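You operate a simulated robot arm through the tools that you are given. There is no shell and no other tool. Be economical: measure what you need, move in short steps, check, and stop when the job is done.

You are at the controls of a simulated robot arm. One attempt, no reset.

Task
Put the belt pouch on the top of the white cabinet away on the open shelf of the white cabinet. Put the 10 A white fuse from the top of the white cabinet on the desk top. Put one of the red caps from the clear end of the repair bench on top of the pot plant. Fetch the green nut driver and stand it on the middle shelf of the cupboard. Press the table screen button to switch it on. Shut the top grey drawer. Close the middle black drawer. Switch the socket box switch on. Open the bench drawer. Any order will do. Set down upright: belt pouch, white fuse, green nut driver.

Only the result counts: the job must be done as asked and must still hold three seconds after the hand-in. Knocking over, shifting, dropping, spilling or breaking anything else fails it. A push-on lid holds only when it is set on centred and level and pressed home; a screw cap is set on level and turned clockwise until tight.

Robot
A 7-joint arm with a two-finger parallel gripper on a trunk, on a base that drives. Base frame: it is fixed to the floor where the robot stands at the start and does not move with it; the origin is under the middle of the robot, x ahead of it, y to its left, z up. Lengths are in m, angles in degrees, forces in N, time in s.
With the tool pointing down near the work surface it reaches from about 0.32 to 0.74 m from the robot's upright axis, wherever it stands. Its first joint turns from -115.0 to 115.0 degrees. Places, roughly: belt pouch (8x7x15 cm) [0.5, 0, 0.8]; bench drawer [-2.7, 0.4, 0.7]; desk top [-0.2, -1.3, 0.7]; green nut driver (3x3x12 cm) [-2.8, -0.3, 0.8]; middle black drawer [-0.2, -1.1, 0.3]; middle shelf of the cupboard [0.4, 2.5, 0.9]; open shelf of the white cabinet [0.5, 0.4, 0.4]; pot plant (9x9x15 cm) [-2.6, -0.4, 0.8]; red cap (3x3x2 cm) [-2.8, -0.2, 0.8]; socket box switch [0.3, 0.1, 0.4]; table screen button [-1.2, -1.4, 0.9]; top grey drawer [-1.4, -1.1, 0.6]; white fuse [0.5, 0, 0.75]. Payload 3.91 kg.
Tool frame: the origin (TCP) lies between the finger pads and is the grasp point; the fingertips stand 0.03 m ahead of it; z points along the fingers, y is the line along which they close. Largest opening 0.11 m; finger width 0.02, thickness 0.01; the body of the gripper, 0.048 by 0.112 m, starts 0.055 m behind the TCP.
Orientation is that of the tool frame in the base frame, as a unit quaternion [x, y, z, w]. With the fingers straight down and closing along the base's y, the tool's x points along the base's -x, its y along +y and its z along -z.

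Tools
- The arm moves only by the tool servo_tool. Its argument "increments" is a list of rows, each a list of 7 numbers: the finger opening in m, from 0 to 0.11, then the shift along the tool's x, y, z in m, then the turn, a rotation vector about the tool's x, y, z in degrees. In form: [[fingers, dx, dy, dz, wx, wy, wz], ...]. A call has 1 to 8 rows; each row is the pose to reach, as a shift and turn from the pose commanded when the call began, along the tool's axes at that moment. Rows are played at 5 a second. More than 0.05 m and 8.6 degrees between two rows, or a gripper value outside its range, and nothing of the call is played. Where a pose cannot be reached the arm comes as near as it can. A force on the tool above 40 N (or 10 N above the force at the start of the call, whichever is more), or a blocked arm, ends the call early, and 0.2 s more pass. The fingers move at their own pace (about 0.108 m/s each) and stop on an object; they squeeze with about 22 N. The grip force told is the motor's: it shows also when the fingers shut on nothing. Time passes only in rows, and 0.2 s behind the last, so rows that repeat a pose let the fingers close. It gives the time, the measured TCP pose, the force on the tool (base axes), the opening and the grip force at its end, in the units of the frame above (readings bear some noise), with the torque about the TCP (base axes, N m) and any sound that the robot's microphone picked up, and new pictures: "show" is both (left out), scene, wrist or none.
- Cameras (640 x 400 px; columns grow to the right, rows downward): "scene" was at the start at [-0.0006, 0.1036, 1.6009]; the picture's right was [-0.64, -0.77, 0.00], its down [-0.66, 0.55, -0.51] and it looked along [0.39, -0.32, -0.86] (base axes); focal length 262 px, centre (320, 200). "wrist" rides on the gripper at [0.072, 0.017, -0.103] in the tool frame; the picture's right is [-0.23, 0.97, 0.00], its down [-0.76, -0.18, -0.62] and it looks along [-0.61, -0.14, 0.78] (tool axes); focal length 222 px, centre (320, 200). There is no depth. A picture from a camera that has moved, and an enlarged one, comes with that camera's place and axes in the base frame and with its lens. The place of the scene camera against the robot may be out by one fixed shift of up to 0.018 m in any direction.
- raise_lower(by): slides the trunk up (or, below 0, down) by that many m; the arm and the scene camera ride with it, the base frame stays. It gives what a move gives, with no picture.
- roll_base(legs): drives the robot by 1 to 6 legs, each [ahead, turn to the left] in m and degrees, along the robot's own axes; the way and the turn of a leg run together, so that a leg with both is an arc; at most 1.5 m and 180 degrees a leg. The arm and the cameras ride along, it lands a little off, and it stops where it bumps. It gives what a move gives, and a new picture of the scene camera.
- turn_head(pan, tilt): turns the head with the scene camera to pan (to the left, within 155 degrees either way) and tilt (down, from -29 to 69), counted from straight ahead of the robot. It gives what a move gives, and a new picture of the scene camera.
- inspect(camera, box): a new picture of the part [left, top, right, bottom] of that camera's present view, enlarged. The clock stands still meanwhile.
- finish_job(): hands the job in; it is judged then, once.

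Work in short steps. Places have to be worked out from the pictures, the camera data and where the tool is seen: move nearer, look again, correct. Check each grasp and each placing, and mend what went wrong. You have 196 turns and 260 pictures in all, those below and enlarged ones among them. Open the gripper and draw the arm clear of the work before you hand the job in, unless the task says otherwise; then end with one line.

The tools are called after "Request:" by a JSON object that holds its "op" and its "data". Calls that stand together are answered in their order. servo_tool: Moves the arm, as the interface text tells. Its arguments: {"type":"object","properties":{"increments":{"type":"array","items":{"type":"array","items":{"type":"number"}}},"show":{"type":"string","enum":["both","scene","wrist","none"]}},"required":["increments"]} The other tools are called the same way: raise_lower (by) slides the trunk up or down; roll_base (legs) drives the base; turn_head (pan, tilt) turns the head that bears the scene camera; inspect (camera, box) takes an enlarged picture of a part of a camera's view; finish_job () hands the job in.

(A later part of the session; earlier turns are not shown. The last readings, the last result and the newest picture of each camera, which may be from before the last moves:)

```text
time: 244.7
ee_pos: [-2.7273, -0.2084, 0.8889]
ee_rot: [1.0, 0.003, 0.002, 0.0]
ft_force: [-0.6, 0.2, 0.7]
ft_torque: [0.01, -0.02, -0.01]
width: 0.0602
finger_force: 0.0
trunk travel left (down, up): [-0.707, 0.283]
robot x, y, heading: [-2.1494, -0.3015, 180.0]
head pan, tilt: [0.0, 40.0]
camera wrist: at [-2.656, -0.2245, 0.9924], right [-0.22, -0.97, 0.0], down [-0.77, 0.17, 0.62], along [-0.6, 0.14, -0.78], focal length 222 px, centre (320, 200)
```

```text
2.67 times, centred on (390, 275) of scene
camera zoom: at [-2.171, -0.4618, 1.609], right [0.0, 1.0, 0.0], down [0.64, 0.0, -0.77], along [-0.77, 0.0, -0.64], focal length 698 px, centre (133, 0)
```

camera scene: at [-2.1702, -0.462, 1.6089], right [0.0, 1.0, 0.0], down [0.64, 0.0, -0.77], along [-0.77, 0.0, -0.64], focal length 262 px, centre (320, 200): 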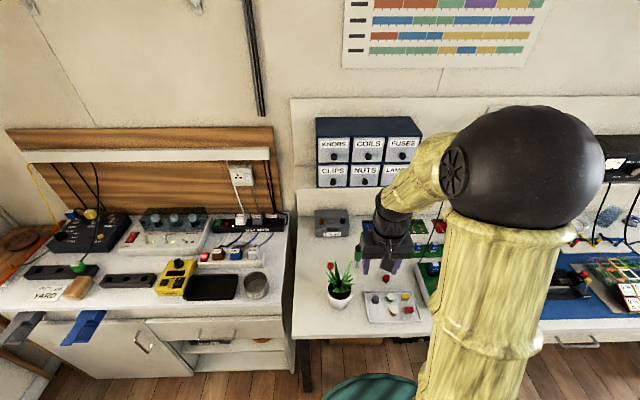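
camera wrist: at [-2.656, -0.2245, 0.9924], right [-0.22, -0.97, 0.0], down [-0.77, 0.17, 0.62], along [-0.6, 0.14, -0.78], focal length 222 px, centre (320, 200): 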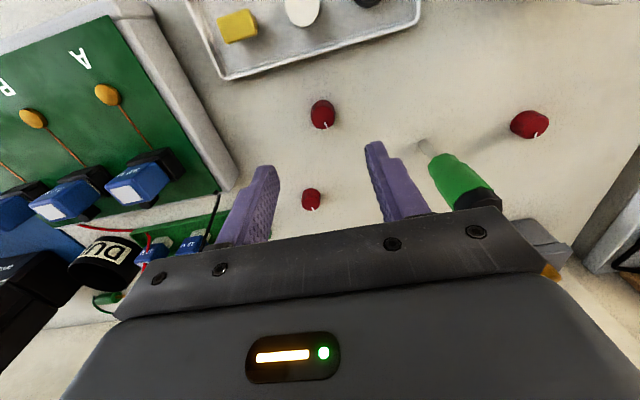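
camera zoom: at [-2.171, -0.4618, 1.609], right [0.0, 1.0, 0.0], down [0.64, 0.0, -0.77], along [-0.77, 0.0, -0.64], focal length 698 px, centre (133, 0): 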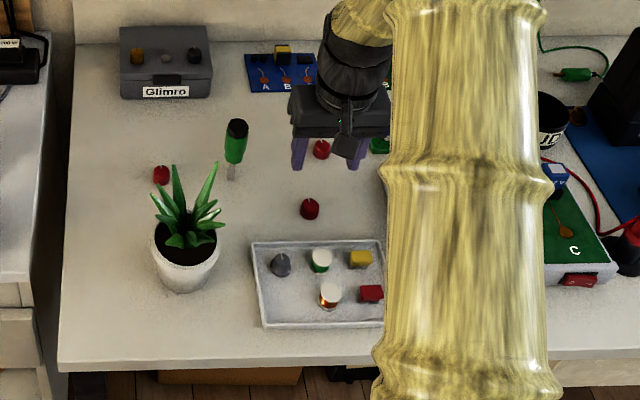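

Cap centre at (-2.726, -0.209), bench about 0.75. I descend so the tips straddle the cap.

Request:
{"op": "servo_tool", "data": {"increments": [[0.06, 0, 0.001, 0.04, 0, 0, 0], [0.06, 0, 0.001, 0.08, 0, 0, 0], [0.06, 0.001, 0.001, 0.097, 0, 0, 0]], "show": "wrist"}}

Request:
{"op": "inspect", "data": {"camera": "wrist", "box": [240, 110, 400, 210]}}

```text
time: 245.4
ee_pos: [-2.7243, -0.2095, 0.7927]
ee_rot: [1.0, 0.002, 0.002, -0.001]
ft_force: [0.1, 0.6, -0.3]
ft_torque: [-0.01, 0.01, 0.02]
width: 0.0596
finger_force: 0.1
trunk travel left (down, up): [-0.707, 0.283]
robot x, y, heading: [-2.1511, -0.3021, 179.7]
head pan, tilt: [0.0, 40.0]
camera wrist: at [-2.653, -0.2255, 0.8959], right [-0.22, -0.97, 0.0], down [-0.77, 0.17, 0.62], along [-0.6, 0.14, -0.78], focal length 222 px, centre (320, 200)
```

wrist: 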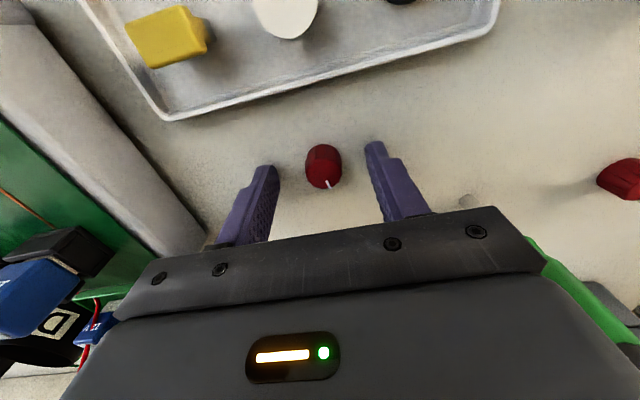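

```text
4.00 times, centred on (320, 160) of wrist
camera zoom: at [-2.653, -0.2255, 0.8959], right [-0.22, -0.97, 0.0], down [-0.77, 0.17, 0.62], along [-0.6, 0.14, -0.78], focal length 888 px, centre (320, 360)
```

zoom: 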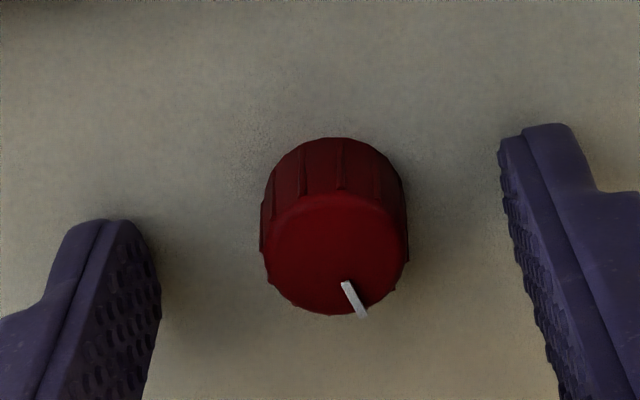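

Well centred. I lower 9 mm, shift 4 mm, and grip.

Request:
{"op": "servo_tool", "data": {"increments": [[0.06, -0.004, 0, 0.009, 0, 0, 0], [0.01, -0.004, 0, 0.009, 0, 0, 0], [0.01, -0.004, 0, 0.009, 0, 0, 0], [0.01, -0.004, 0, 0.009, 0, 0, 0]], "show": "none"}}

Request:
{"op": "servo_tool", "data": {"increments": [[0.01, 0, 0, -0.04, 0, 0, 0], [0.01, 0, 0, -0.08, 0, 0, 0], [0.01, 0, 0, -0.12, 0, 0, 0], [0.01, 0, 0, -0.16, 0, 0, 0], [0.01, 0, 0, -0.2, 0, 0, 0], [0.01, 0, 0, -0.24, 0, 0, 0]], "show": "wrist"}}

```text
time: 246.0
ee_pos: [-2.7312, -0.2144, 0.7898]
ee_rot: [1.0, 0.003, -0.003, 0.0]
ft_force: [3.5, -5.1, 20.1]
ft_torque: [-0.11, -0.3, -0.06]
width: 0.0214
finger_force: 11.3
trunk travel left (down, up): [-0.707, 0.283]
robot x, y, heading: [-2.1503, -0.3027, 179.9]
head pan, tilt: [0.0, 40.0]
stopped in row 2: the force on the tool passed its limit at 102 N (the readings are from after the stop); the commanded pose is now the measured one
```

```text
time: 247.4
ee_pos: [-2.7309, -0.2114, 1.0271]
ee_rot: [1.0, 0.003, 0.0, 0.0]
ft_force: [0.5, -1.1, -0.1]
ft_torque: [-0.01, 0.02, -0.03]
width: 0.0207
finger_force: 22.2
trunk travel left (down, up): [-0.707, 0.283]
robot x, y, heading: [-2.1502, -0.3041, 179.9]
head pan, tilt: [0.0, 40.0]
camera wrist: at [-2.658, -0.2277, 1.1301], right [-0.22, -0.98, 0.0], down [-0.76, 0.17, 0.62], along [-0.61, 0.14, -0.78], focal length 222 px, centre (320, 200)
```

wrist: 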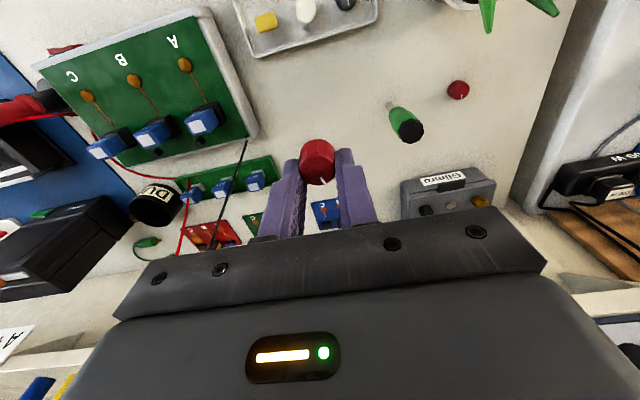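

Cap is gripped (the bench is a bit higher than thought, ~0.758). I move over to view the plant.

Request:
{"op": "servo_tool", "data": {"increments": [[0.01, 0.03, 0.035, 0, 0, 0, 0], [0.01, 0.06, 0.07, 0, 0, 0, 0], [0.01, 0.09, 0.105, 0, 0, 0, 0], [0.01, 0.12, 0.14, 0, 0, 0, 0], [0.01, 0.15, 0.175, 0, 0, 0, 0], [0.01, 0.17, 0.18, 0, 0, 0, 0]], "show": "wrist"}}

Request:
{"op": "inspect", "data": {"camera": "wrist", "box": [240, 50, 400, 190]}}

Request:
{"op": "inspect", "data": {"camera": "scene", "box": [310, 210, 470, 340]}}

```text
time: 248.8
ee_pos: [-2.5598, -0.3917, 1.027]
ee_rot: [1.0, 0.003, -0.001, 0.0]
ft_force: [0.3, 0.4, -0.5]
ft_torque: [0.02, 0.02, 0.02]
width: 0.021
finger_force: 21.8
trunk travel left (down, up): [-0.707, 0.283]
robot x, y, heading: [-2.155, -0.3005, 179.8]
head pan, tilt: [0.0, 40.0]
camera wrist: at [-2.4873, -0.4069, 1.1305], right [-0.22, -0.98, 0.0], down [-0.76, 0.17, 0.62], along [-0.61, 0.14, -0.78], focal length 222 px, centre (320, 200)
```

wrist: 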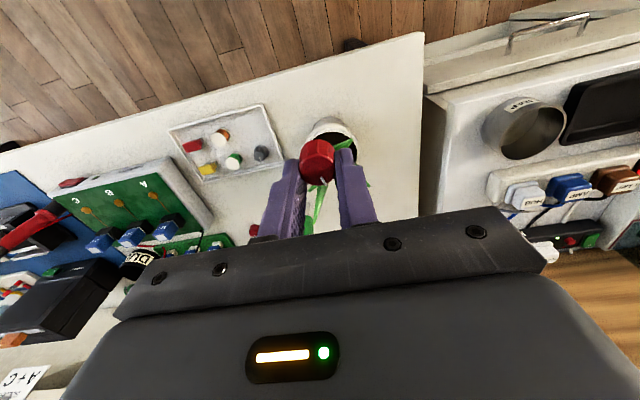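

```text
2.86 times, centred on (320, 120) of wrist
camera zoom: at [-2.4873, -0.4069, 1.1305], right [-0.22, -0.98, 0.0], down [-0.76, 0.17, 0.62], along [-0.61, 0.14, -0.78], focal length 635 px, centre (320, 429)
```

zoom: 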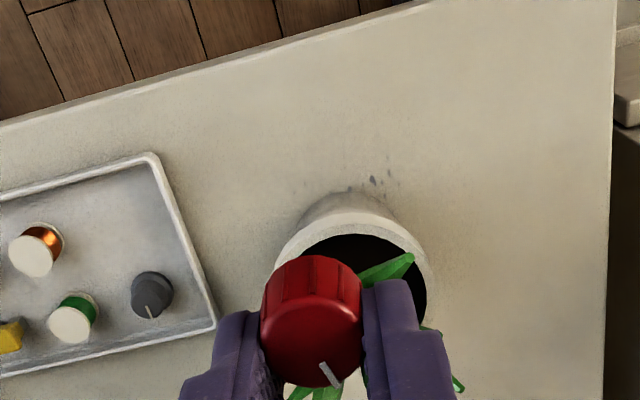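

```text
3.08 times, centred on (390, 275) of scene
camera zoom: at [-2.1696, -0.462, 1.609], right [0.0, 1.0, 0.0], down [0.64, 0.0, -0.77], along [-0.77, 0.0, -0.64], focal length 805 px, centre (105, -31)
```

zoom: 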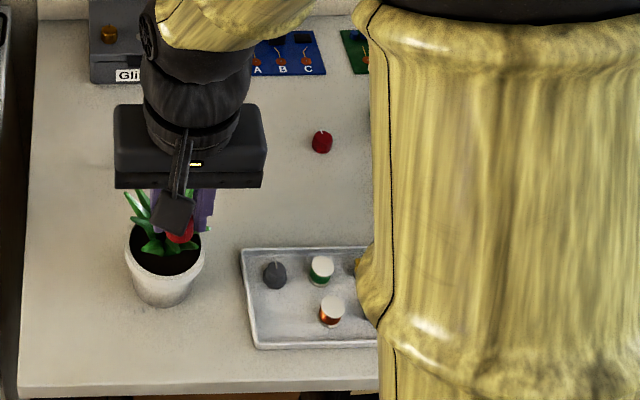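

Pot centre is about (-2.632, -0.392). I come above its front half and lower slowly, watching for contact.

Request:
{"op": "servo_tool", "data": {"increments": [[0.01, -0.03, 0, 0.0, 0, 0, 0], [0.01, -0.062, 0, 0.0, 0, 0, 0], [0.01, -0.062, 0, 0.03, 0, 0, 0], [0.01, -0.062, 0, 0.06, 0, 0, 0], [0.01, -0.062, 0, 0.075, 0, 0, 0]], "show": "wrist"}}

Request:
{"op": "inspect", "data": {"camera": "wrist", "box": [240, 90, 400, 230]}}

Request:
{"op": "inspect", "data": {"camera": "scene", "box": [310, 210, 410, 310]}}

```text
time: 250.0
ee_pos: [-2.6224, -0.3911, 0.9511]
ee_rot: [1.0, 0.003, -0.001, 0.0]
ft_force: [0.1, -0.1, 0.2]
ft_torque: [0.02, -0.01, 0.01]
width: 0.0208
finger_force: 21.9
trunk travel left (down, up): [-0.707, 0.283]
robot x, y, heading: [-2.1506, -0.3007, 180.0]
head pan, tilt: [0.0, 40.0]
camera wrist: at [-2.5501, -0.4064, 1.0545], right [-0.22, -0.98, 0.0], down [-0.76, 0.17, 0.62], along [-0.61, 0.14, -0.78], focal length 222 px, centre (320, 200)
```

wrist: 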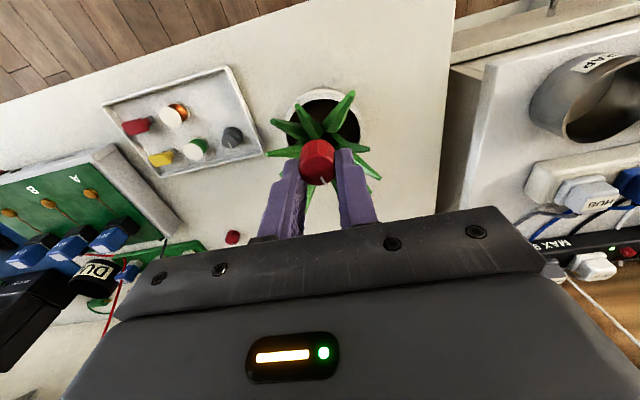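

```text
2.86 times, centred on (320, 160) of wrist
camera zoom: at [-2.5501, -0.4064, 1.0545], right [-0.22, -0.98, 0.0], down [-0.76, 0.17, 0.62], along [-0.61, 0.14, -0.78], focal length 635 px, centre (320, 314)
```

zoom: 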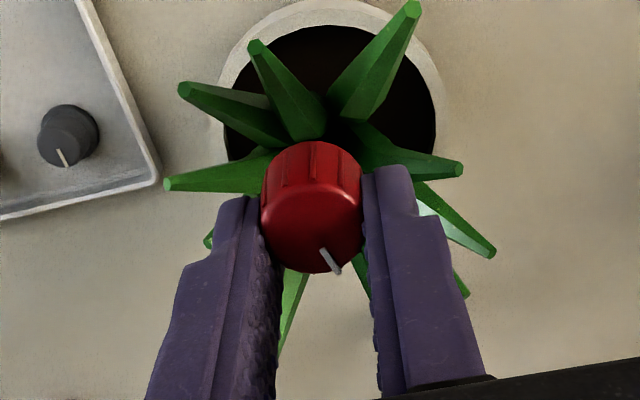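

```text
4.00 times, centred on (360, 260) of scene
camera zoom: at [-2.1703, -0.4622, 1.6089], right [0.0, 1.0, 0.0], down [0.64, 0.0, -0.77], along [-0.77, 0.0, -0.64], focal length 1046 px, centre (160, -40)
```

zoom: 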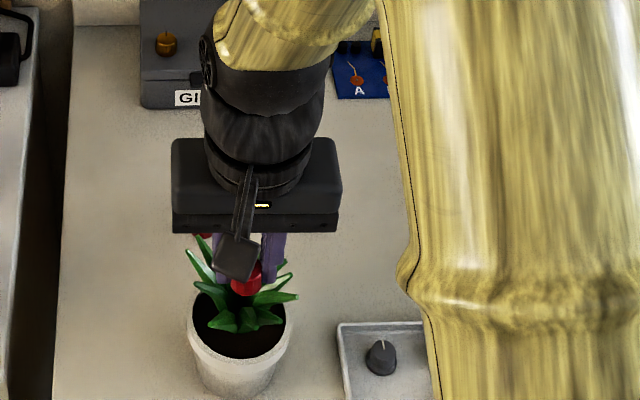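

The leaves form a rosette centred about (-2.631, -0.390), a natural nest for the cap. I centre over it and lower in small steps.

Request:
{"op": "servo_tool", "data": {"increments": [[0.01, -0.009, -0.001, 0.0, 0, 0, 0], [0.01, -0.009, -0.001, 0.01, 0, 0, 0], [0.01, -0.009, -0.001, 0.02, 0, 0, 0], [0.01, -0.009, -0.001, 0.026, 0, 0, 0]], "show": "wrist"}}

Request:
{"op": "inspect", "data": {"camera": "scene", "box": [310, 210, 410, 310]}}

```text
time: 250.9
ee_pos: [-2.6309, -0.3895, 0.9402]
ee_rot: [1.0, 0.004, -0.006, 0.001]
ft_force: [9.7, 1.7, 27.5]
ft_torque: [0.19, -0.58, -0.01]
width: 0.0207
finger_force: 22.1
trunk travel left (down, up): [-0.707, 0.283]
robot x, y, heading: [-2.151, -0.3009, 180.0]
head pan, tilt: [0.0, 40.0]
stopped in row 4: the force on the tool passed its limit at 51 N (the readings are from after the stop); the commanded pose is now the measured one
camera wrist: at [-2.5581, -0.4057, 1.0423], right [-0.22, -0.98, 0.01], down [-0.76, 0.17, 0.63], along [-0.62, 0.14, -0.77], focal length 222 px, centre (320, 200)
```

wrist: 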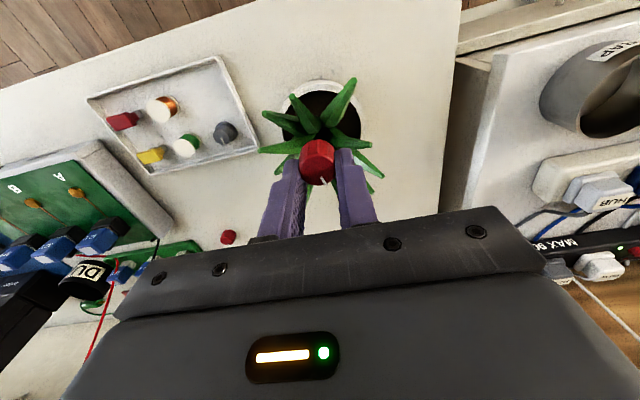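

```text
4.00 times, centred on (360, 260) of scene
camera zoom: at [-2.1665, -0.4615, 1.6096], right [0.0, 1.0, 0.0], down [0.64, 0.0, -0.77], along [-0.77, 0.0, -0.64], focal length 1046 px, centre (160, -40)
```

zoom: 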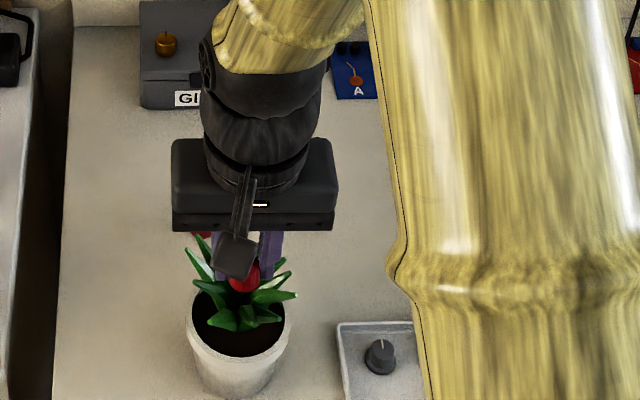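

Contact at plant height 0.908 — the plant carries the cap. I relax the push and open the fingers.

Request:
{"op": "servo_tool", "data": {"increments": [[0.01, 0, 0, -0.002, 0, 0, 0], [0.01, 0, 0, -0.003, 0, 0, 0]], "show": "none"}}

```text
time: 251.5
ee_pos: [-2.6326, -0.3912, 0.9411]
ee_rot: [1.0, 0.003, -0.005, 0.002]
ft_force: [5.5, 1.1, 15.4]
ft_torque: [0.2, -0.33, -0.06]
width: 0.0206
finger_force: 21.8
trunk travel left (down, up): [-0.707, 0.283]
robot x, y, heading: [-2.1531, -0.301, 179.9]
head pan, tilt: [0.0, 40.0]
```

Request:
{"op": "servo_tool", "data": {"increments": [[0.01, 0, 0, -0.001, 0, 0, 0], [0.01, 0, 0, -0.002, 0, 0, 0]], "show": "none"}}

```text
time: 252.1
ee_pos: [-2.6336, -0.392, 0.9425]
ee_rot: [1.0, 0.003, -0.005, 0.001]
ft_force: [-1.3, -0.4, 1.0]
ft_torque: [0.01, 0.02, 0.0]
width: 0.0207
finger_force: 21.9
trunk travel left (down, up): [-0.707, 0.283]
robot x, y, heading: [-2.1534, -0.3013, 179.9]
head pan, tilt: [0.0, 40.0]
```

Force is near zero, just at contact. I open and rise.

Request:
{"op": "servo_tool", "data": {"increments": [[0.01, 0, 0, 0.001, 0, 0, 0], [0.03, 0, 0, 0.001, 0, 0, 0], [0.05, 0, 0, 0.001, 0, 0, 0], [0.05, 0, 0, 0.001, 0, 0, 0], [0.05, 0, 0, -0.02, 0, 0, 0], [0.05, 0, 0, -0.05, 0, 0, 0], [0.05, 0, 0, -0.09, 0, 0, 0]], "show": "wrist"}}

Request:
{"op": "inspect", "data": {"camera": "scene", "box": [310, 210, 410, 310]}}

```text
time: 253.7
ee_pos: [-2.632, -0.3906, 1.0327]
ee_rot: [1.0, 0.003, -0.006, 0.001]
ft_force: [1.0, 0.6, -0.9]
ft_torque: [0.02, 0.02, -0.01]
width: 0.0499
finger_force: 0.1
trunk travel left (down, up): [-0.707, 0.283]
robot x, y, heading: [-2.1522, -0.3049, 179.9]
head pan, tilt: [0.0, 40.0]
camera wrist: at [-2.5587, -0.4058, 1.135], right [-0.22, -0.98, 0.0], down [-0.76, 0.17, 0.63], along [-0.62, 0.14, -0.78], focal length 222 px, centre (320, 200)
```

wrist: 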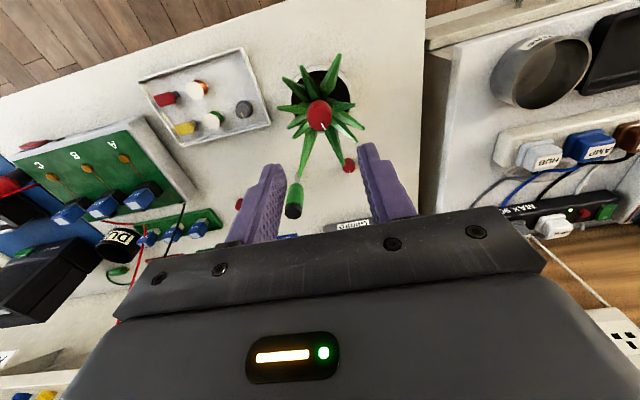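

```text
4.00 times, centred on (360, 260) of scene
camera zoom: at [-2.1692, -0.4619, 1.6089], right [0.0, 1.0, 0.0], down [0.64, 0.0, -0.77], along [-0.77, 0.0, -0.64], focal length 1046 px, centre (160, -40)
```

zoom: 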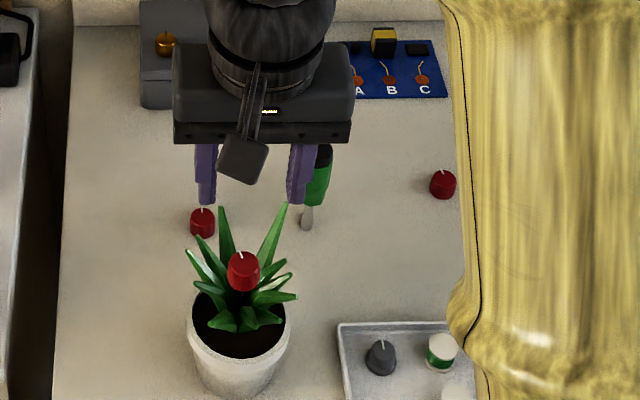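

The cap sits nested on the plant. Next the bench drawer: I back away and move to y≈0.4 facing the bench.

Request:
{"op": "roll_base", "data": {"legs": [[-0.4, 0], [0, -90], [0.7, 0], [0, 90]]}}

Request:
{"op": "raise_lower", "data": {"by": -0.3}}

Request:
{"op": "turn_head", "data": {"pan": 0, "tilt": 30}}

Request:
{"op": "inspect", "data": {"camera": "scene", "box": [160, 160, 480, 360]}}

```text
time: 271.6
ee_pos: [-2.2395, 0.3067, 1.0323]
ee_rot: [1.0, 0.003, -0.005, 0.001]
ft_force: [0.5, -0.8, -0.1]
ft_torque: [0.01, -0.01, -0.01]
width: 0.0502
finger_force: 0.0
trunk travel left (down, up): [-0.707, 0.283]
robot x, y, heading: [-1.7615, 0.3952, 179.9]
head pan, tilt: [0.0, 40.0]
camera scene: at [-1.7761, 0.2356, 1.6089], right [0.0, 1.0, 0.0], down [0.64, 0.0, -0.77], along [-0.77, 0.0, -0.64], focal length 262 px, centre (320, 200)
```

scene: 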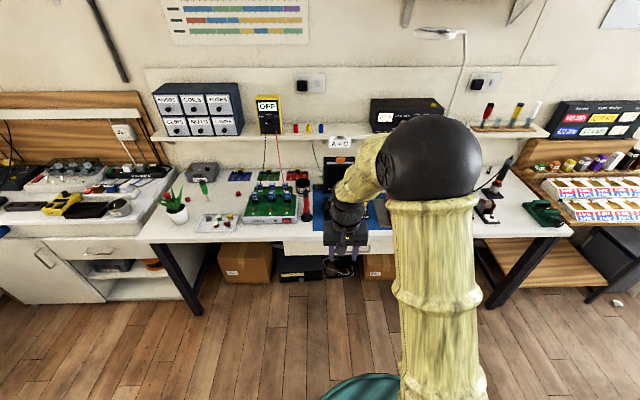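

```text
time: 274.6
ee_pos: [-2.2386, 0.306, 0.7313]
ee_rot: [1.0, 0.003, -0.006, 0.001]
ft_force: [-0.3, 0.0, -0.4]
ft_torque: [0.02, 0.01, 0.01]
width: 0.0497
finger_force: 0.0
trunk travel left (down, up): [-0.407, 0.583]
robot x, y, heading: [-1.7585, 0.393, 180.2]
head pan, tilt: [0.0, 40.0]
```

```text
time: 275.3
ee_pos: [-2.2393, 0.3062, 0.7313]
ee_rot: [1.0, 0.003, -0.006, 0.0]
ft_force: [0.4, -0.3, -0.4]
ft_torque: [0.0, 0.02, -0.01]
width: 0.0503
finger_force: 0.0
trunk travel left (down, up): [-0.407, 0.583]
robot x, y, heading: [-1.7611, 0.3936, 180.1]
head pan, tilt: [0.0, 30.0]
camera scene: at [-1.7815, 0.2356, 1.3242], right [0.0, 1.0, 0.0], down [0.5, 0.0, -0.87], along [-0.87, 0.0, -0.5], focal length 262 px, centre (320, 200)
```

scene: 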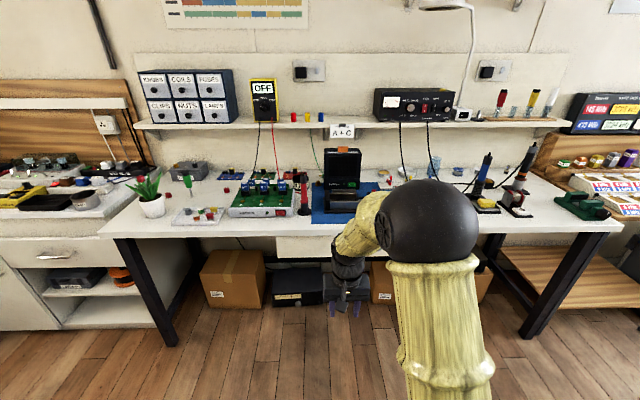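

```text
2.00 times, centred on (320, 260) of scene
camera zoom: at [-1.7815, 0.2356, 1.3242], right [0.0, 1.0, 0.0], down [0.5, 0.0, -0.87], along [-0.87, 0.0, -0.5], focal length 523 px, centre (320, 80)
```

zoom: 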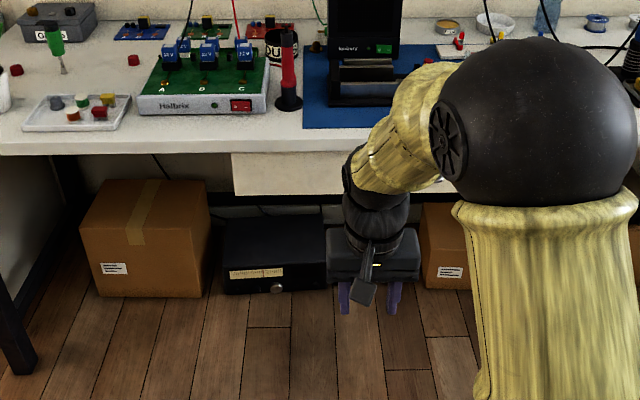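

I pitch the tool horizontal here and shift sideways to line up with y≈0.40.

Request:
{"op": "servo_tool", "data": {"increments": [[0.06, 0, -0.012, 0, 0, -8, 0], [0.06, -0.01, -0.024, 0, 0, -16, 0], [0.06, -0.02, -0.036, 0, 0, -24, 0], [0.06, -0.03, -0.048, 0, 0, -32, 0], [0.06, -0.04, -0.06, 0, 0, -40, 0], [0.06, -0.05, -0.072, 0, 0, -48, 0], [0.06, -0.06, -0.084, 0, 0, -56, 0], [0.06, -0.07, -0.094, 0, 0, -64, 0]], "show": "none"}}

Request:
{"op": "servo_tool", "data": {"increments": [[0.06, 0, 0, 0, 0, -8, 0], [0.06, 0, 0, 0, 0, -16, 0], [0.06, 0, 0, 0, 0, -24, 0], [0.06, 0, 0, 0, 0, -25.5, 0]], "show": "both"}}

```text
time: 277.1
ee_pos: [-2.3089, 0.4003, 0.7331]
ee_rot: [0.845, 0.003, -0.535, 0.003]
ft_force: [0.2, -0.6, 0.2]
ft_torque: [0.02, -0.01, -0.02]
width: 0.0601
finger_force: 0.1
trunk travel left (down, up): [-0.407, 0.583]
robot x, y, heading: [-1.7597, 0.3948, 180.0]
head pan, tilt: [0.0, 30.0]
```

```text
time: 278.1
ee_pos: [-2.3099, 0.4006, 0.7322]
ee_rot: [-0.706, -0.001, 0.708, -0.003]
ft_force: [-1.1, 0.0, -0.1]
ft_torque: [0.02, -0.05, -0.01]
width: 0.0598
finger_force: 0.0
trunk travel left (down, up): [-0.407, 0.583]
robot x, y, heading: [-1.7589, 0.397, 180.1]
head pan, tilt: [0.0, 30.0]
camera scene: at [-1.7817, 0.2356, 1.3243], right [0.0, 1.0, 0.0], down [0.5, 0.0, -0.87], along [-0.87, 0.0, -0.5], focal length 262 px, centre (320, 200)
camera wrist: at [-2.2061, 0.3847, 0.6593], right [0.01, -0.97, 0.23], down [0.62, 0.18, 0.76], along [-0.78, 0.14, 0.61], focal length 222 px, centre (320, 200)
```

scene: 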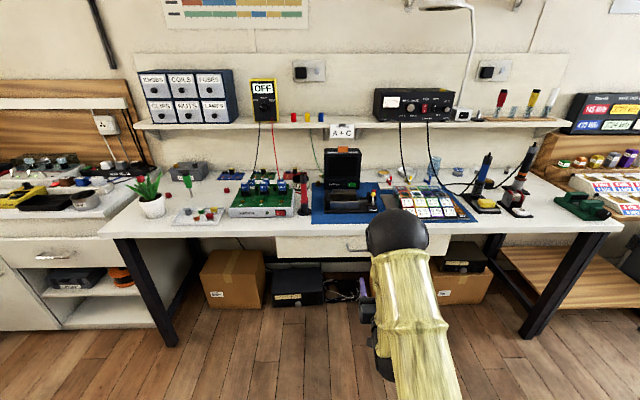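
wrist: 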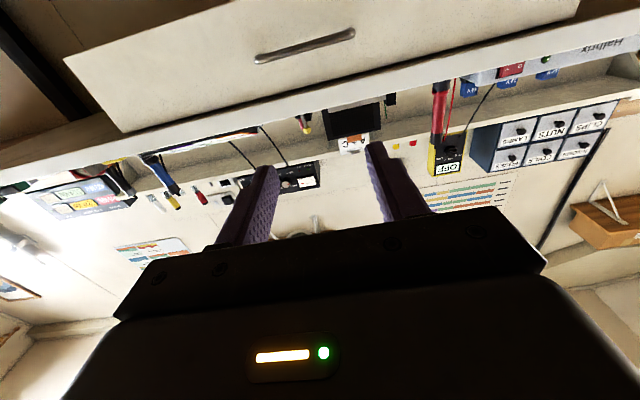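

Handle spans y 0.354–0.457, z≈0.675. I roll the tool 90° so the fingers close vertically, and drop to handle height.

Request:
{"op": "servo_tool", "data": {"increments": [[0.06, 0.007, 0, 0, 0, 0, 8], [0.06, 0.014, 0, 0, 0, 0, 16], [0.06, 0.021, 0, 0, 0, 0, 24], [0.06, 0.028, 0, 0, 0, 0, 32], [0.06, 0.035, 0, 0, 0, 0, 40], [0.06, 0.042, 0, 0, 0, 0, 48], [0.06, 0.05, 0, 0, 0, 0, 56], [0.06, 0.057, 0, 0, 0, 0, 64]], "show": "none"}}

Request:
{"op": "servo_tool", "data": {"increments": [[0.06, 0, 0, 0, 0, 0, 8], [0.06, 0, 0, 0, 0, 0, 16], [0.06, 0, 0, 0, 0, 0, 24], [0.06, 0, 0, 0, 0, 0, 26]], "show": "both"}}

```text
time: 279.9
ee_pos: [-2.3093, 0.397, 0.6749]
ee_rot: [0.6, -0.373, -0.598, 0.378]
ft_force: [-0.2, 0.2, 0.0]
ft_torque: [0.03, 0.03, 0.0]
width: 0.0604
finger_force: 0.1
trunk travel left (down, up): [-0.407, 0.583]
robot x, y, heading: [-1.7578, 0.3941, 180.1]
head pan, tilt: [0.0, 30.0]
```

```text
time: 280.9
ee_pos: [-2.31, 0.3998, 0.6753]
ee_rot: [0.5, -0.498, -0.498, 0.503]
ft_force: [-0.3, -0.3, 0.1]
ft_torque: [-0.04, 0.02, 0.04]
width: 0.0598
finger_force: 0.1
trunk travel left (down, up): [-0.407, 0.583]
robot x, y, heading: [-1.7563, 0.396, 180.0]
head pan, tilt: [0.0, 30.0]
camera scene: at [-1.7815, 0.2357, 1.3243], right [0.0, 1.0, 0.0], down [0.5, 0.0, -0.87], along [-0.87, 0.0, -0.5], focal length 262 px, centre (320, 200)
camera wrist: at [-2.2061, 0.3293, 0.692], right [0.0, 0.23, 0.97], down [0.62, 0.77, -0.18], along [-0.79, 0.6, -0.14], focal length 222 px, centre (320, 200)
```

scene: 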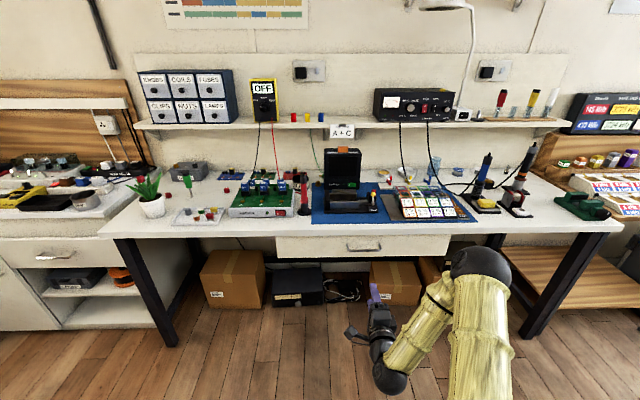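
wrist: 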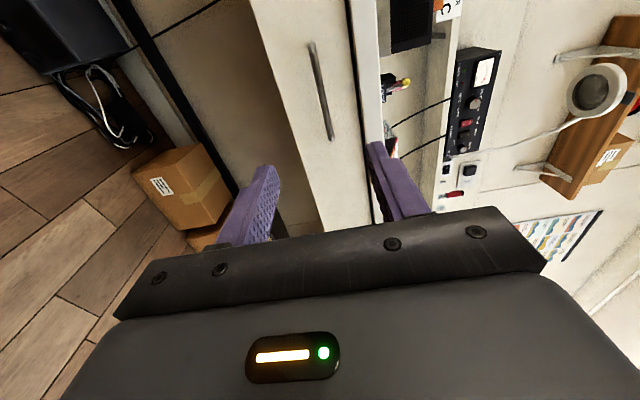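

Handle is at about x -2.54, z 0.677. I narrow the fingers, drive 0.16 closer, and look.

Request:
{"op": "servo_tool", "data": {"increments": [[0.045, 0, 0, 0, 0, 0, 0], [0.045, 0, 0, 0, 0, 0, 0]], "show": "none"}}

Request:
{"op": "roll_base", "data": {"legs": [[0.15, 0]]}}

Request:
{"op": "inspect", "data": {"camera": "wrist", "box": [0, 0, 640, 400]}}

Request:
{"op": "inspect", "data": {"camera": "scene", "box": [260, 220, 460, 345]}}

```text
time: 281.5
ee_pos: [-2.3101, 0.3997, 0.6761]
ee_rot: [0.501, -0.498, -0.498, 0.503]
ft_force: [0.6, 0.1, 0.3]
ft_torque: [0.01, -0.03, 0.01]
width: 0.0449
finger_force: 0.1
trunk travel left (down, up): [-0.407, 0.583]
robot x, y, heading: [-1.7545, 0.3946, 179.8]
head pan, tilt: [0.0, 30.0]
```

```text
time: 283.0
ee_pos: [-2.4612, 0.4004, 0.6745]
ee_rot: [0.502, -0.498, -0.498, 0.503]
ft_force: [0.1, -0.5, 0.4]
ft_torque: [0.0, -0.03, -0.01]
width: 0.045
finger_force: 0.0
trunk travel left (down, up): [-0.407, 0.583]
robot x, y, heading: [-1.9058, 0.3929, 180.1]
head pan, tilt: [0.0, 30.0]
camera scene: at [-1.9321, 0.2357, 1.3243], right [0.0, 1.0, 0.0], down [0.5, 0.0, -0.87], along [-0.87, 0.0, -0.5], focal length 262 px, centre (320, 200)
```

scene: 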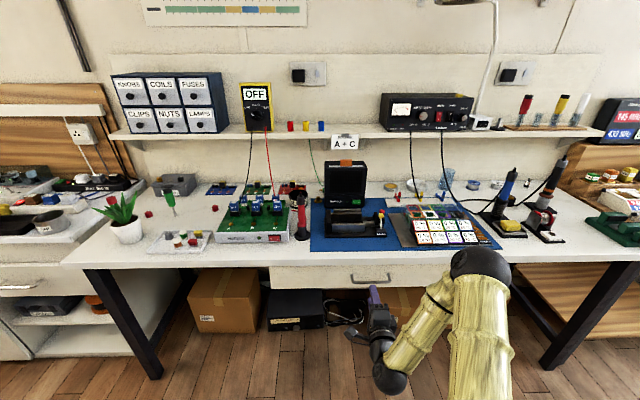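

```text
1.00 times, centred on (320, 200) of wrist (not enlarged: the box is as wide or as high as the picture)
camera zoom: at [-2.3567, 0.3291, 0.6919], right [0.0, 0.23, 0.97], down [0.62, 0.77, -0.18], along [-0.79, 0.6, -0.14], focal length 222 px, centre (320, 200)
```

zoom: 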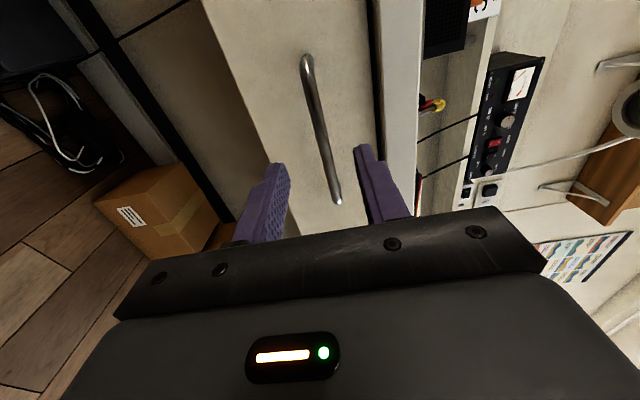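

```text
3.20 times, centred on (360, 282) of scene
camera zoom: at [-1.9321, 0.2357, 1.3243], right [0.0, 1.0, 0.0], down [0.5, 0.0, -0.87], along [-0.87, 0.0, -0.5], focal length 837 px, centre (192, -64)
```

zoom: 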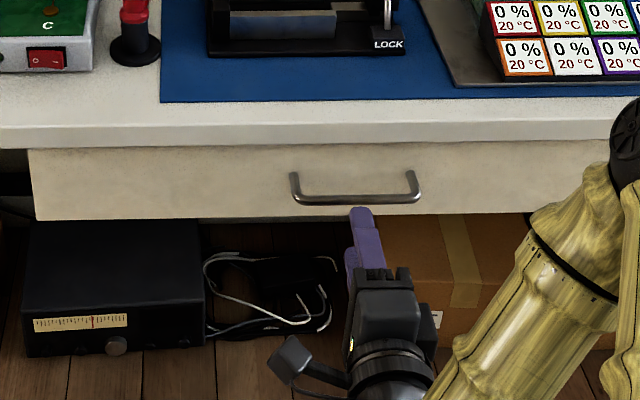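

Handle at x≈-2.555, z 0.677, y≈0.40. I advance and close the fingers on it.

Request:
{"op": "servo_tool", "data": {"increments": [[0.045, 0, 0.002, 0.03, 0, 0, 0], [0.045, 0, 0.002, 0.06, 0, 0, 0], [0.045, 0, 0.002, 0.085, 0, 0, 0], [0.0, 0, 0.002, 0.085, 0, 0, 0], [0.0, 0, 0.002, 0.085, 0, 0, 0], [0.0, 0, 0.002, 0.085, 0, 0, 0]], "show": "wrist"}}

```text
time: 283.7
ee_pos: [-2.5293, 0.399, 0.6771]
ee_rot: [0.502, -0.499, -0.496, 0.503]
ft_force: [9.7, 1.2, 0.1]
ft_torque: [-0.01, 0.3, 0.03]
width: 0.0449
finger_force: 0.1
trunk travel left (down, up): [-0.407, 0.583]
robot x, y, heading: [-1.9083, 0.3913, 180.2]
head pan, tilt: [0.0, 30.0]
stopped in row 3: the force on the tool passed its limit at 69 N (the readings are from after the stop); the commanded pose is now the measured one
camera wrist: at [-2.4254, 0.3285, 0.6938], right [0.0, 0.23, 0.97], down [0.62, 0.77, -0.18], along [-0.79, 0.6, -0.14], focal length 222 px, centre (320, 200)
```

wrist: 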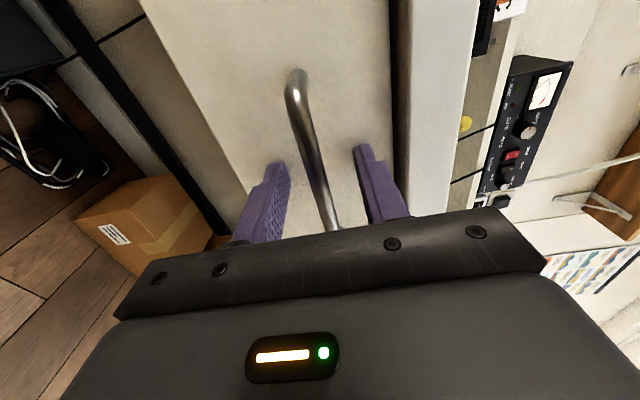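

The tips have met the drawer's face with the bar between them. I back 4 mm and close.

Request:
{"op": "servo_tool", "data": {"increments": [[0.045, 0, 0, -0.005, 0, 0, 0], [0.0, 0, 0, -0.005, 0, 0, 0], [0.0, 0, 0, -0.005, 0, 0, 0], [0.0, 0, 0, -0.005, 0, 0, 0]], "show": "wrist"}}

```text
time: 284.7
ee_pos: [-2.5247, 0.3986, 0.6777]
ee_rot: [0.501, -0.497, -0.498, 0.504]
ft_force: [-1.9, 0.9, 12.1]
ft_torque: [0.1, 0.01, -0.02]
width: 0.0096
finger_force: 45.6
trunk travel left (down, up): [-0.407, 0.583]
robot x, y, heading: [-1.9077, 0.3957, 179.9]
head pan, tilt: [0.0, 30.0]
camera wrist: at [-2.4217, 0.3284, 0.6944], right [0.0, 0.23, 0.97], down [0.62, 0.77, -0.18], along [-0.79, 0.6, -0.14], focal length 222 px, centre (320, 200)
```

wrist: 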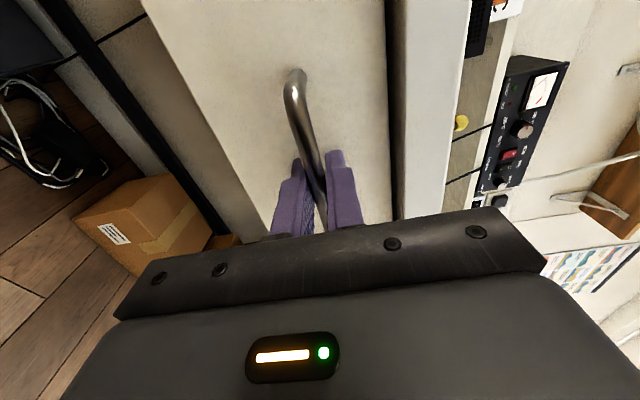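

Bar gripped (10 mm). I pull with the arm first.

Request:
{"op": "servo_tool", "data": {"increments": [[0.0, 0, 0, -0.02, 0, 0, 0], [0.0, 0, 0, -0.04, 0, 0, 0], [0.0, 0, 0, -0.06, 0, 0, 0], [0.0, 0, 0, -0.08, 0, 0, 0]], "show": "scene"}}

```text
time: 285.7
ee_pos: [-2.4431, 0.4003, 0.6775]
ee_rot: [0.5, -0.498, -0.498, 0.504]
ft_force: [-0.2, 6.0, 20.1]
ft_torque: [0.13, -0.04, 0.3]
width: 0.0098
finger_force: 44.9
trunk travel left (down, up): [-0.407, 0.583]
robot x, y, heading: [-1.9089, 0.3949, 179.8]
head pan, tilt: [0.0, 30.0]
camera scene: at [-1.9305, 0.2361, 1.3245], right [0.0, 1.0, 0.0], down [0.5, 0.0, -0.87], along [-0.87, 0.0, -0.5], focal length 262 px, centre (320, 200)
```

scene: 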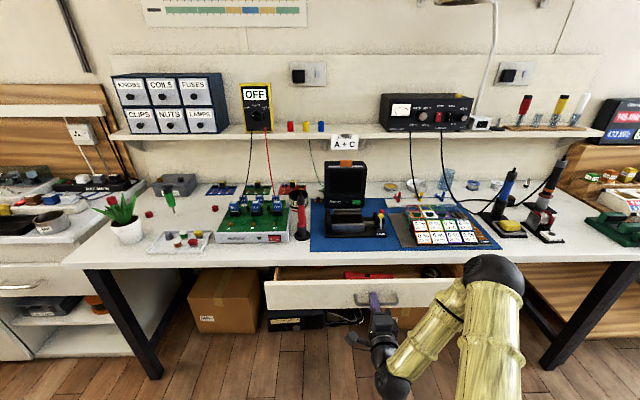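

The drawer is sliding open. I pull on by driving the base back 0.18.

Request:
{"op": "roll_base", "data": {"legs": [[-0.18, 0]]}}

```text
time: 287.6
ee_pos: [-2.2649, 0.4045, 0.6782]
ee_rot: [-0.499, 0.499, 0.502, -0.501]
ft_force: [0.8, 3.1, 4.3]
ft_torque: [-0.05, 0.01, 0.63]
width: 0.0097
finger_force: 45.5
trunk travel left (down, up): [-0.407, 0.583]
robot x, y, heading: [-1.728, 0.3969, 179.9]
head pan, tilt: [0.0, 30.0]
stopped in leg 1: the force on the tool passed its limit at 42 N (the readings are from after the stop); the commanded pose is now the measured one
camera scene: at [-1.7505, 0.2361, 1.3242], right [0.0, 1.0, 0.0], down [0.5, 0.0, -0.87], along [-0.87, 0.0, -0.5], focal length 262 px, centre (320, 200)
```

scene: 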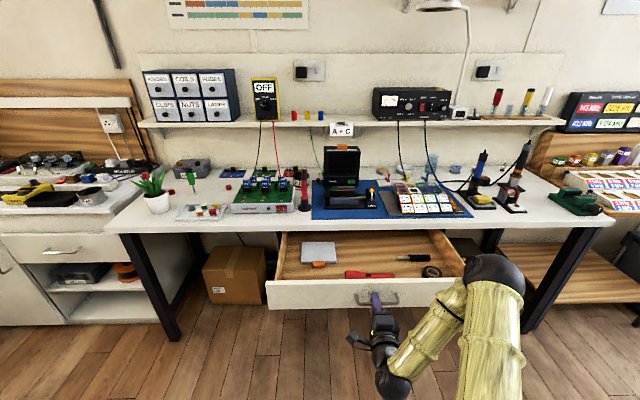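

The drawer is open 26 cm to its stop. I release and back off.

Request:
{"op": "servo_tool", "data": {"increments": [[0.03, 0, 0, 0, 0, 0, 0], [0.045, 0, 0, 0, 0, 0, 0], [0.045, 0, 0, 0, 0, 0, 0], [0.045, 0, 0, -0.02, 0, 0, 0], [0.045, 0, 0, -0.04, 0, 0, 0]], "show": "none"}}

Request:
{"op": "roll_base", "data": {"legs": [[-0.25, 0]]}}

Request:
{"op": "turn_head", "data": {"pan": -70, "tilt": 20}}

```text
time: 288.8
ee_pos: [-2.2319, 0.4035, 0.6731]
ee_rot: [-0.499, 0.499, 0.502, -0.5]
ft_force: [-0.5, -0.3, -0.5]
ft_torque: [0.04, -0.02, 0.01]
width: 0.0453
finger_force: 0.0
out of reach, approached as far as the arm can: row 5
trunk travel left (down, up): [-0.407, 0.583]
robot x, y, heading: [-1.7258, 0.3955, 180.0]
head pan, tilt: [0.0, 30.0]
```

```text
time: 290.9
ee_pos: [-1.985, 0.4039, 0.6726]
ee_rot: [-0.499, 0.5, 0.502, -0.5]
ft_force: [-0.9, 1.0, -0.3]
ft_torque: [0.01, -0.01, 0.02]
width: 0.0449
finger_force: 0.1
trunk travel left (down, up): [-0.407, 0.583]
robot x, y, heading: [-1.4801, 0.3951, 180.1]
head pan, tilt: [0.0, 30.0]
camera scene: at [-1.5026, 0.2355, 1.3243], right [0.0, 1.0, 0.0], down [0.5, 0.0, -0.87], along [-0.87, 0.0, -0.5], focal length 262 px, centre (320, 200)
```

scene: 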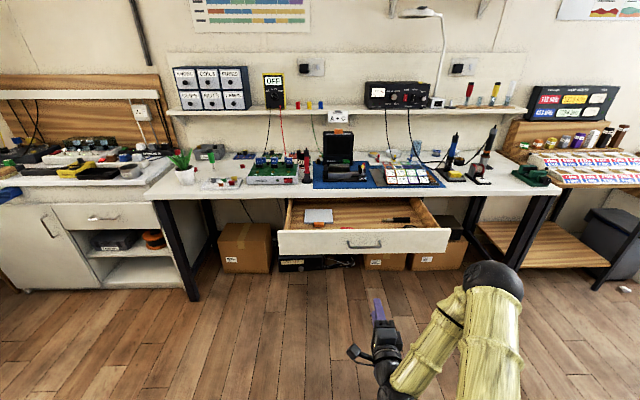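

```text
time: 292.3
ee_pos: [-1.9838, 0.4036, 0.6729]
ee_rot: [-0.498, 0.499, 0.503, -0.501]
ft_force: [0.0, 0.6, 0.0]
ft_torque: [0.03, 0.0, -0.02]
width: 0.0451
finger_force: 0.1
trunk travel left (down, up): [-0.407, 0.583]
robot x, y, heading: [-1.477, 0.395, 180.2]
head pan, tilt: [-70.0, 20.0]
camera scene: at [-1.4438, 0.3229, 1.3404], right [0.94, 0.34, 0.0], down [0.12, -0.32, -0.94], along [-0.32, 0.88, -0.34], focal length 262 px, centre (320, 200)
```

scene: 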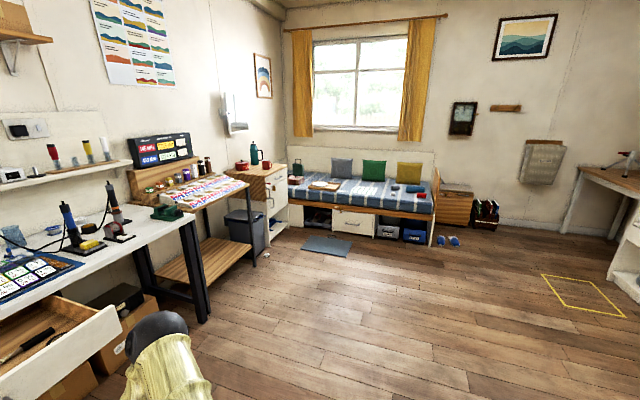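

I look toward the cupboard before fetching the driver, to choose the grasp.

Request:
{"op": "turn_head", "data": {"pan": -135, "tilt": 15}}

Request:
{"op": "inspect", "data": {"camera": "scene", "box": [160, 100, 480, 300]}}

```text
time: 293.6
ee_pos: [-1.9834, 0.4038, 0.674]
ee_rot: [-0.498, 0.499, 0.503, -0.5]
ft_force: [0.0, -1.0, 0.6]
ft_torque: [-0.03, -0.01, 0.01]
width: 0.0453
finger_force: 0.0
trunk travel left (down, up): [-0.407, 0.583]
robot x, y, heading: [-1.4784, 0.3944, 180.0]
head pan, tilt: [-135.0, 15.0]
camera scene: at [-1.3459, 0.3014, 1.3485], right [0.71, -0.71, 0.0], down [-0.18, -0.18, -0.97], along [0.68, 0.68, -0.26], focal length 262 px, centre (320, 200)
```

scene: 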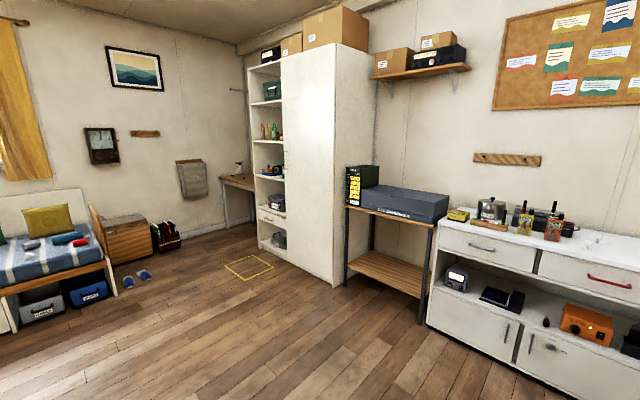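

```text
2.00 times, centred on (320, 200) of scene
camera zoom: at [-1.3459, 0.3014, 1.3485], right [0.71, -0.71, 0.0], down [-0.18, -0.18, -0.97], along [0.68, 0.68, -0.26], focal length 523 px, centre (320, 200)
```

zoom: 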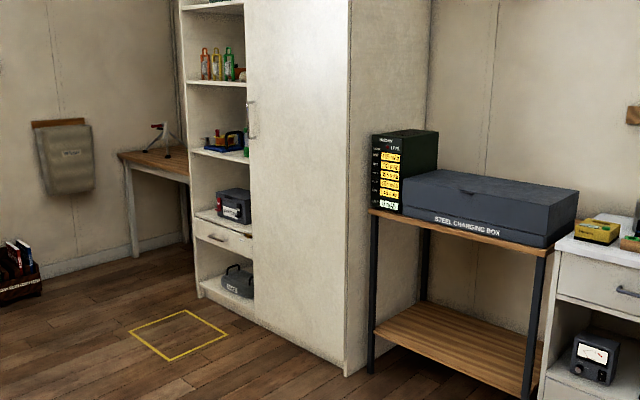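

The cupboard's open shelves face -x; I'll place the driver there with a 40°-pitched tool. I restore the tool's roll and set that pitch.

Request:
{"op": "servo_tool", "data": {"increments": [[0.06, 0, 0, 0, 0, 0, -8], [0.06, 0, 0, 0, 0, 0, -16], [0.06, 0, 0, 0, 0, 0, -24], [0.06, 0, 0, 0, 0, 0, -32], [0.06, 0, 0, 0, 0, 0, -40], [0.06, 0, 0, 0, 0, 0, -48], [0.06, 0, 0, 0, 0, 0, -56], [0.06, 0, 0, 0, 0, 0, -64]], "show": "none"}}

Request:
{"op": "servo_tool", "data": {"increments": [[0.06, 0, 0, 0, 0, 0, -8], [0.06, 0, 0, 0, 0, 0, -16], [0.06, 0, 0, 0, 0, 0, -24], [0.06, 0, 0, 0, 0, 0, -26]], "show": "none"}}

Request:
{"op": "servo_tool", "data": {"increments": [[0.06, 0, 0, 0, 0, 8, 0], [0.06, 0, 0, 0, 0, 16, 0], [0.06, 0, 0, 0, 0, 24, 0], [0.06, 0, 0, 0, 0, 32, 0], [0.06, 0, 0, 0, 0, 40, 0], [0.06, 0, 0, 0, 0, 48, 0], [0.06, 0, 0, 0, 0, 50, 0]], "show": "none"}}

Request:
{"op": "raise_lower", "data": {"by": 0.4}}

```text
time: 295.4
ee_pos: [-1.9829, 0.4046, 0.6737]
ee_rot: [-0.687, 0.159, 0.691, -0.157]
ft_force: [0.3, -0.5, -0.6]
ft_torque: [0.01, 0.01, -0.01]
width: 0.0598
finger_force: 0.0
trunk travel left (down, up): [-0.407, 0.583]
robot x, y, heading: [-1.4804, 0.3957, 180.1]
head pan, tilt: [-135.0, 15.0]
```

```text
time: 296.4
ee_pos: [-1.9825, 0.4036, 0.6735]
ee_rot: [-0.706, 0.0, 0.708, 0.002]
ft_force: [0.1, 0.1, -0.5]
ft_torque: [0.02, 0.0, 0.03]
width: 0.0599
finger_force: 0.0
trunk travel left (down, up): [-0.407, 0.583]
robot x, y, heading: [-1.4806, 0.3955, 180.1]
head pan, tilt: [-135.0, 15.0]
```

```text
time: 298.0
ee_pos: [-1.9835, 0.4044, 0.673]
ee_rot: [0.939, -0.003, -0.344, -0.002]
ft_force: [0.2, -0.1, 1.0]
ft_torque: [-0.02, 0.01, 0.01]
width: 0.0598
finger_force: 0.0
out of reach, approached as far as the arm can: row 1, 2, 3, 4
trunk travel left (down, up): [-0.407, 0.583]
robot x, y, heading: [-1.4773, 0.3946, 180.1]
head pan, tilt: [-135.0, 15.0]
```

```text
time: 301.9
ee_pos: [-1.9835, 0.404, 1.0734]
ee_rot: [0.939, -0.002, -0.345, -0.001]
ft_force: [0.3, -0.3, 0.6]
ft_torque: [0.01, 0.0, 0.0]
width: 0.0601
finger_force: 0.1
trunk travel left (down, up): [-0.807, 0.183]
robot x, y, heading: [-1.4813, 0.3947, 179.8]
head pan, tilt: [-135.0, 15.0]
```

I drive round to about (-2.0, -0.2), facing slightly toward -y.

Request:
{"op": "roll_base", "data": {"legs": [[0, 49], [0.77, 0], [0, -37]]}}

Request:
{"op": "turn_head", "data": {"pan": 0, "tilt": 35}}

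```text
time: 312.3
ee_pos: [-2.483, -0.269, 1.074]
ee_rot: [0.935, 0.09, -0.343, 0.033]
ft_force: [-0.1, -0.2, 0.6]
ft_torque: [0.0, 0.02, 0.0]
width: 0.0598
finger_force: 0.0
trunk travel left (down, up): [-0.807, 0.183]
robot x, y, heading: [-1.987, -0.1818, -169.0]
head pan, tilt: [-135.0, 15.0]
camera scene: at [-1.8385, -0.2474, 1.7485], right [0.83, -0.56, 0.0], down [-0.14, -0.21, -0.97], along [0.54, 0.8, -0.26], focal length 262 px, centre (320, 200)
```

scene: 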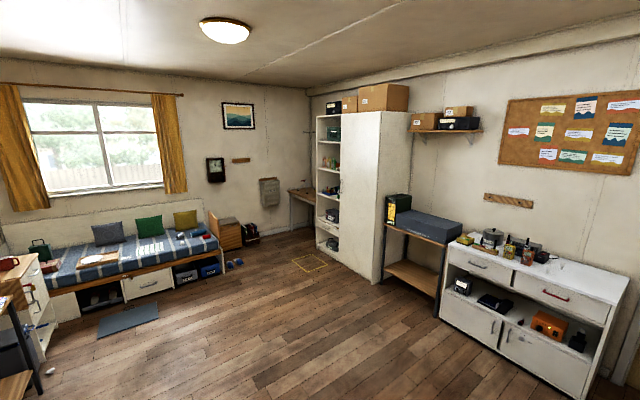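

```text
time: 314.5
ee_pos: [-2.4816, -0.2692, 1.073]
ee_rot: [0.935, 0.09, -0.343, 0.032]
ft_force: [0.4, -0.1, 0.6]
ft_torque: [0.0, 0.03, 0.0]
width: 0.0602
finger_force: 0.2
trunk travel left (down, up): [-0.807, 0.183]
robot x, y, heading: [-1.9862, -0.1841, -168.8]
head pan, tilt: [0.0, 35.0]
camera scene: at [-1.977, -0.342, 1.7165], right [-0.19, 0.98, 0.0], down [0.56, 0.11, -0.82], along [-0.8, -0.16, -0.57], focal length 262 px, centre (320, 200)
```

scene: 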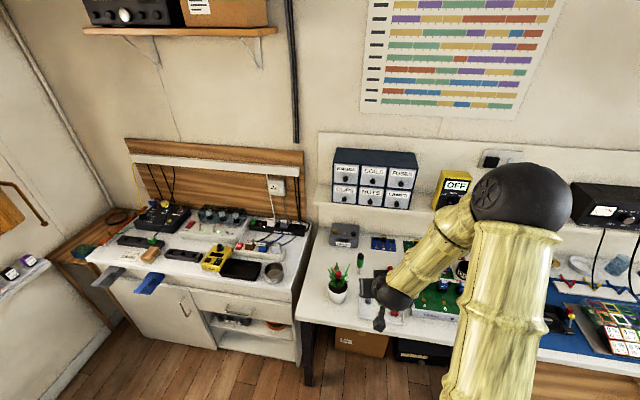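

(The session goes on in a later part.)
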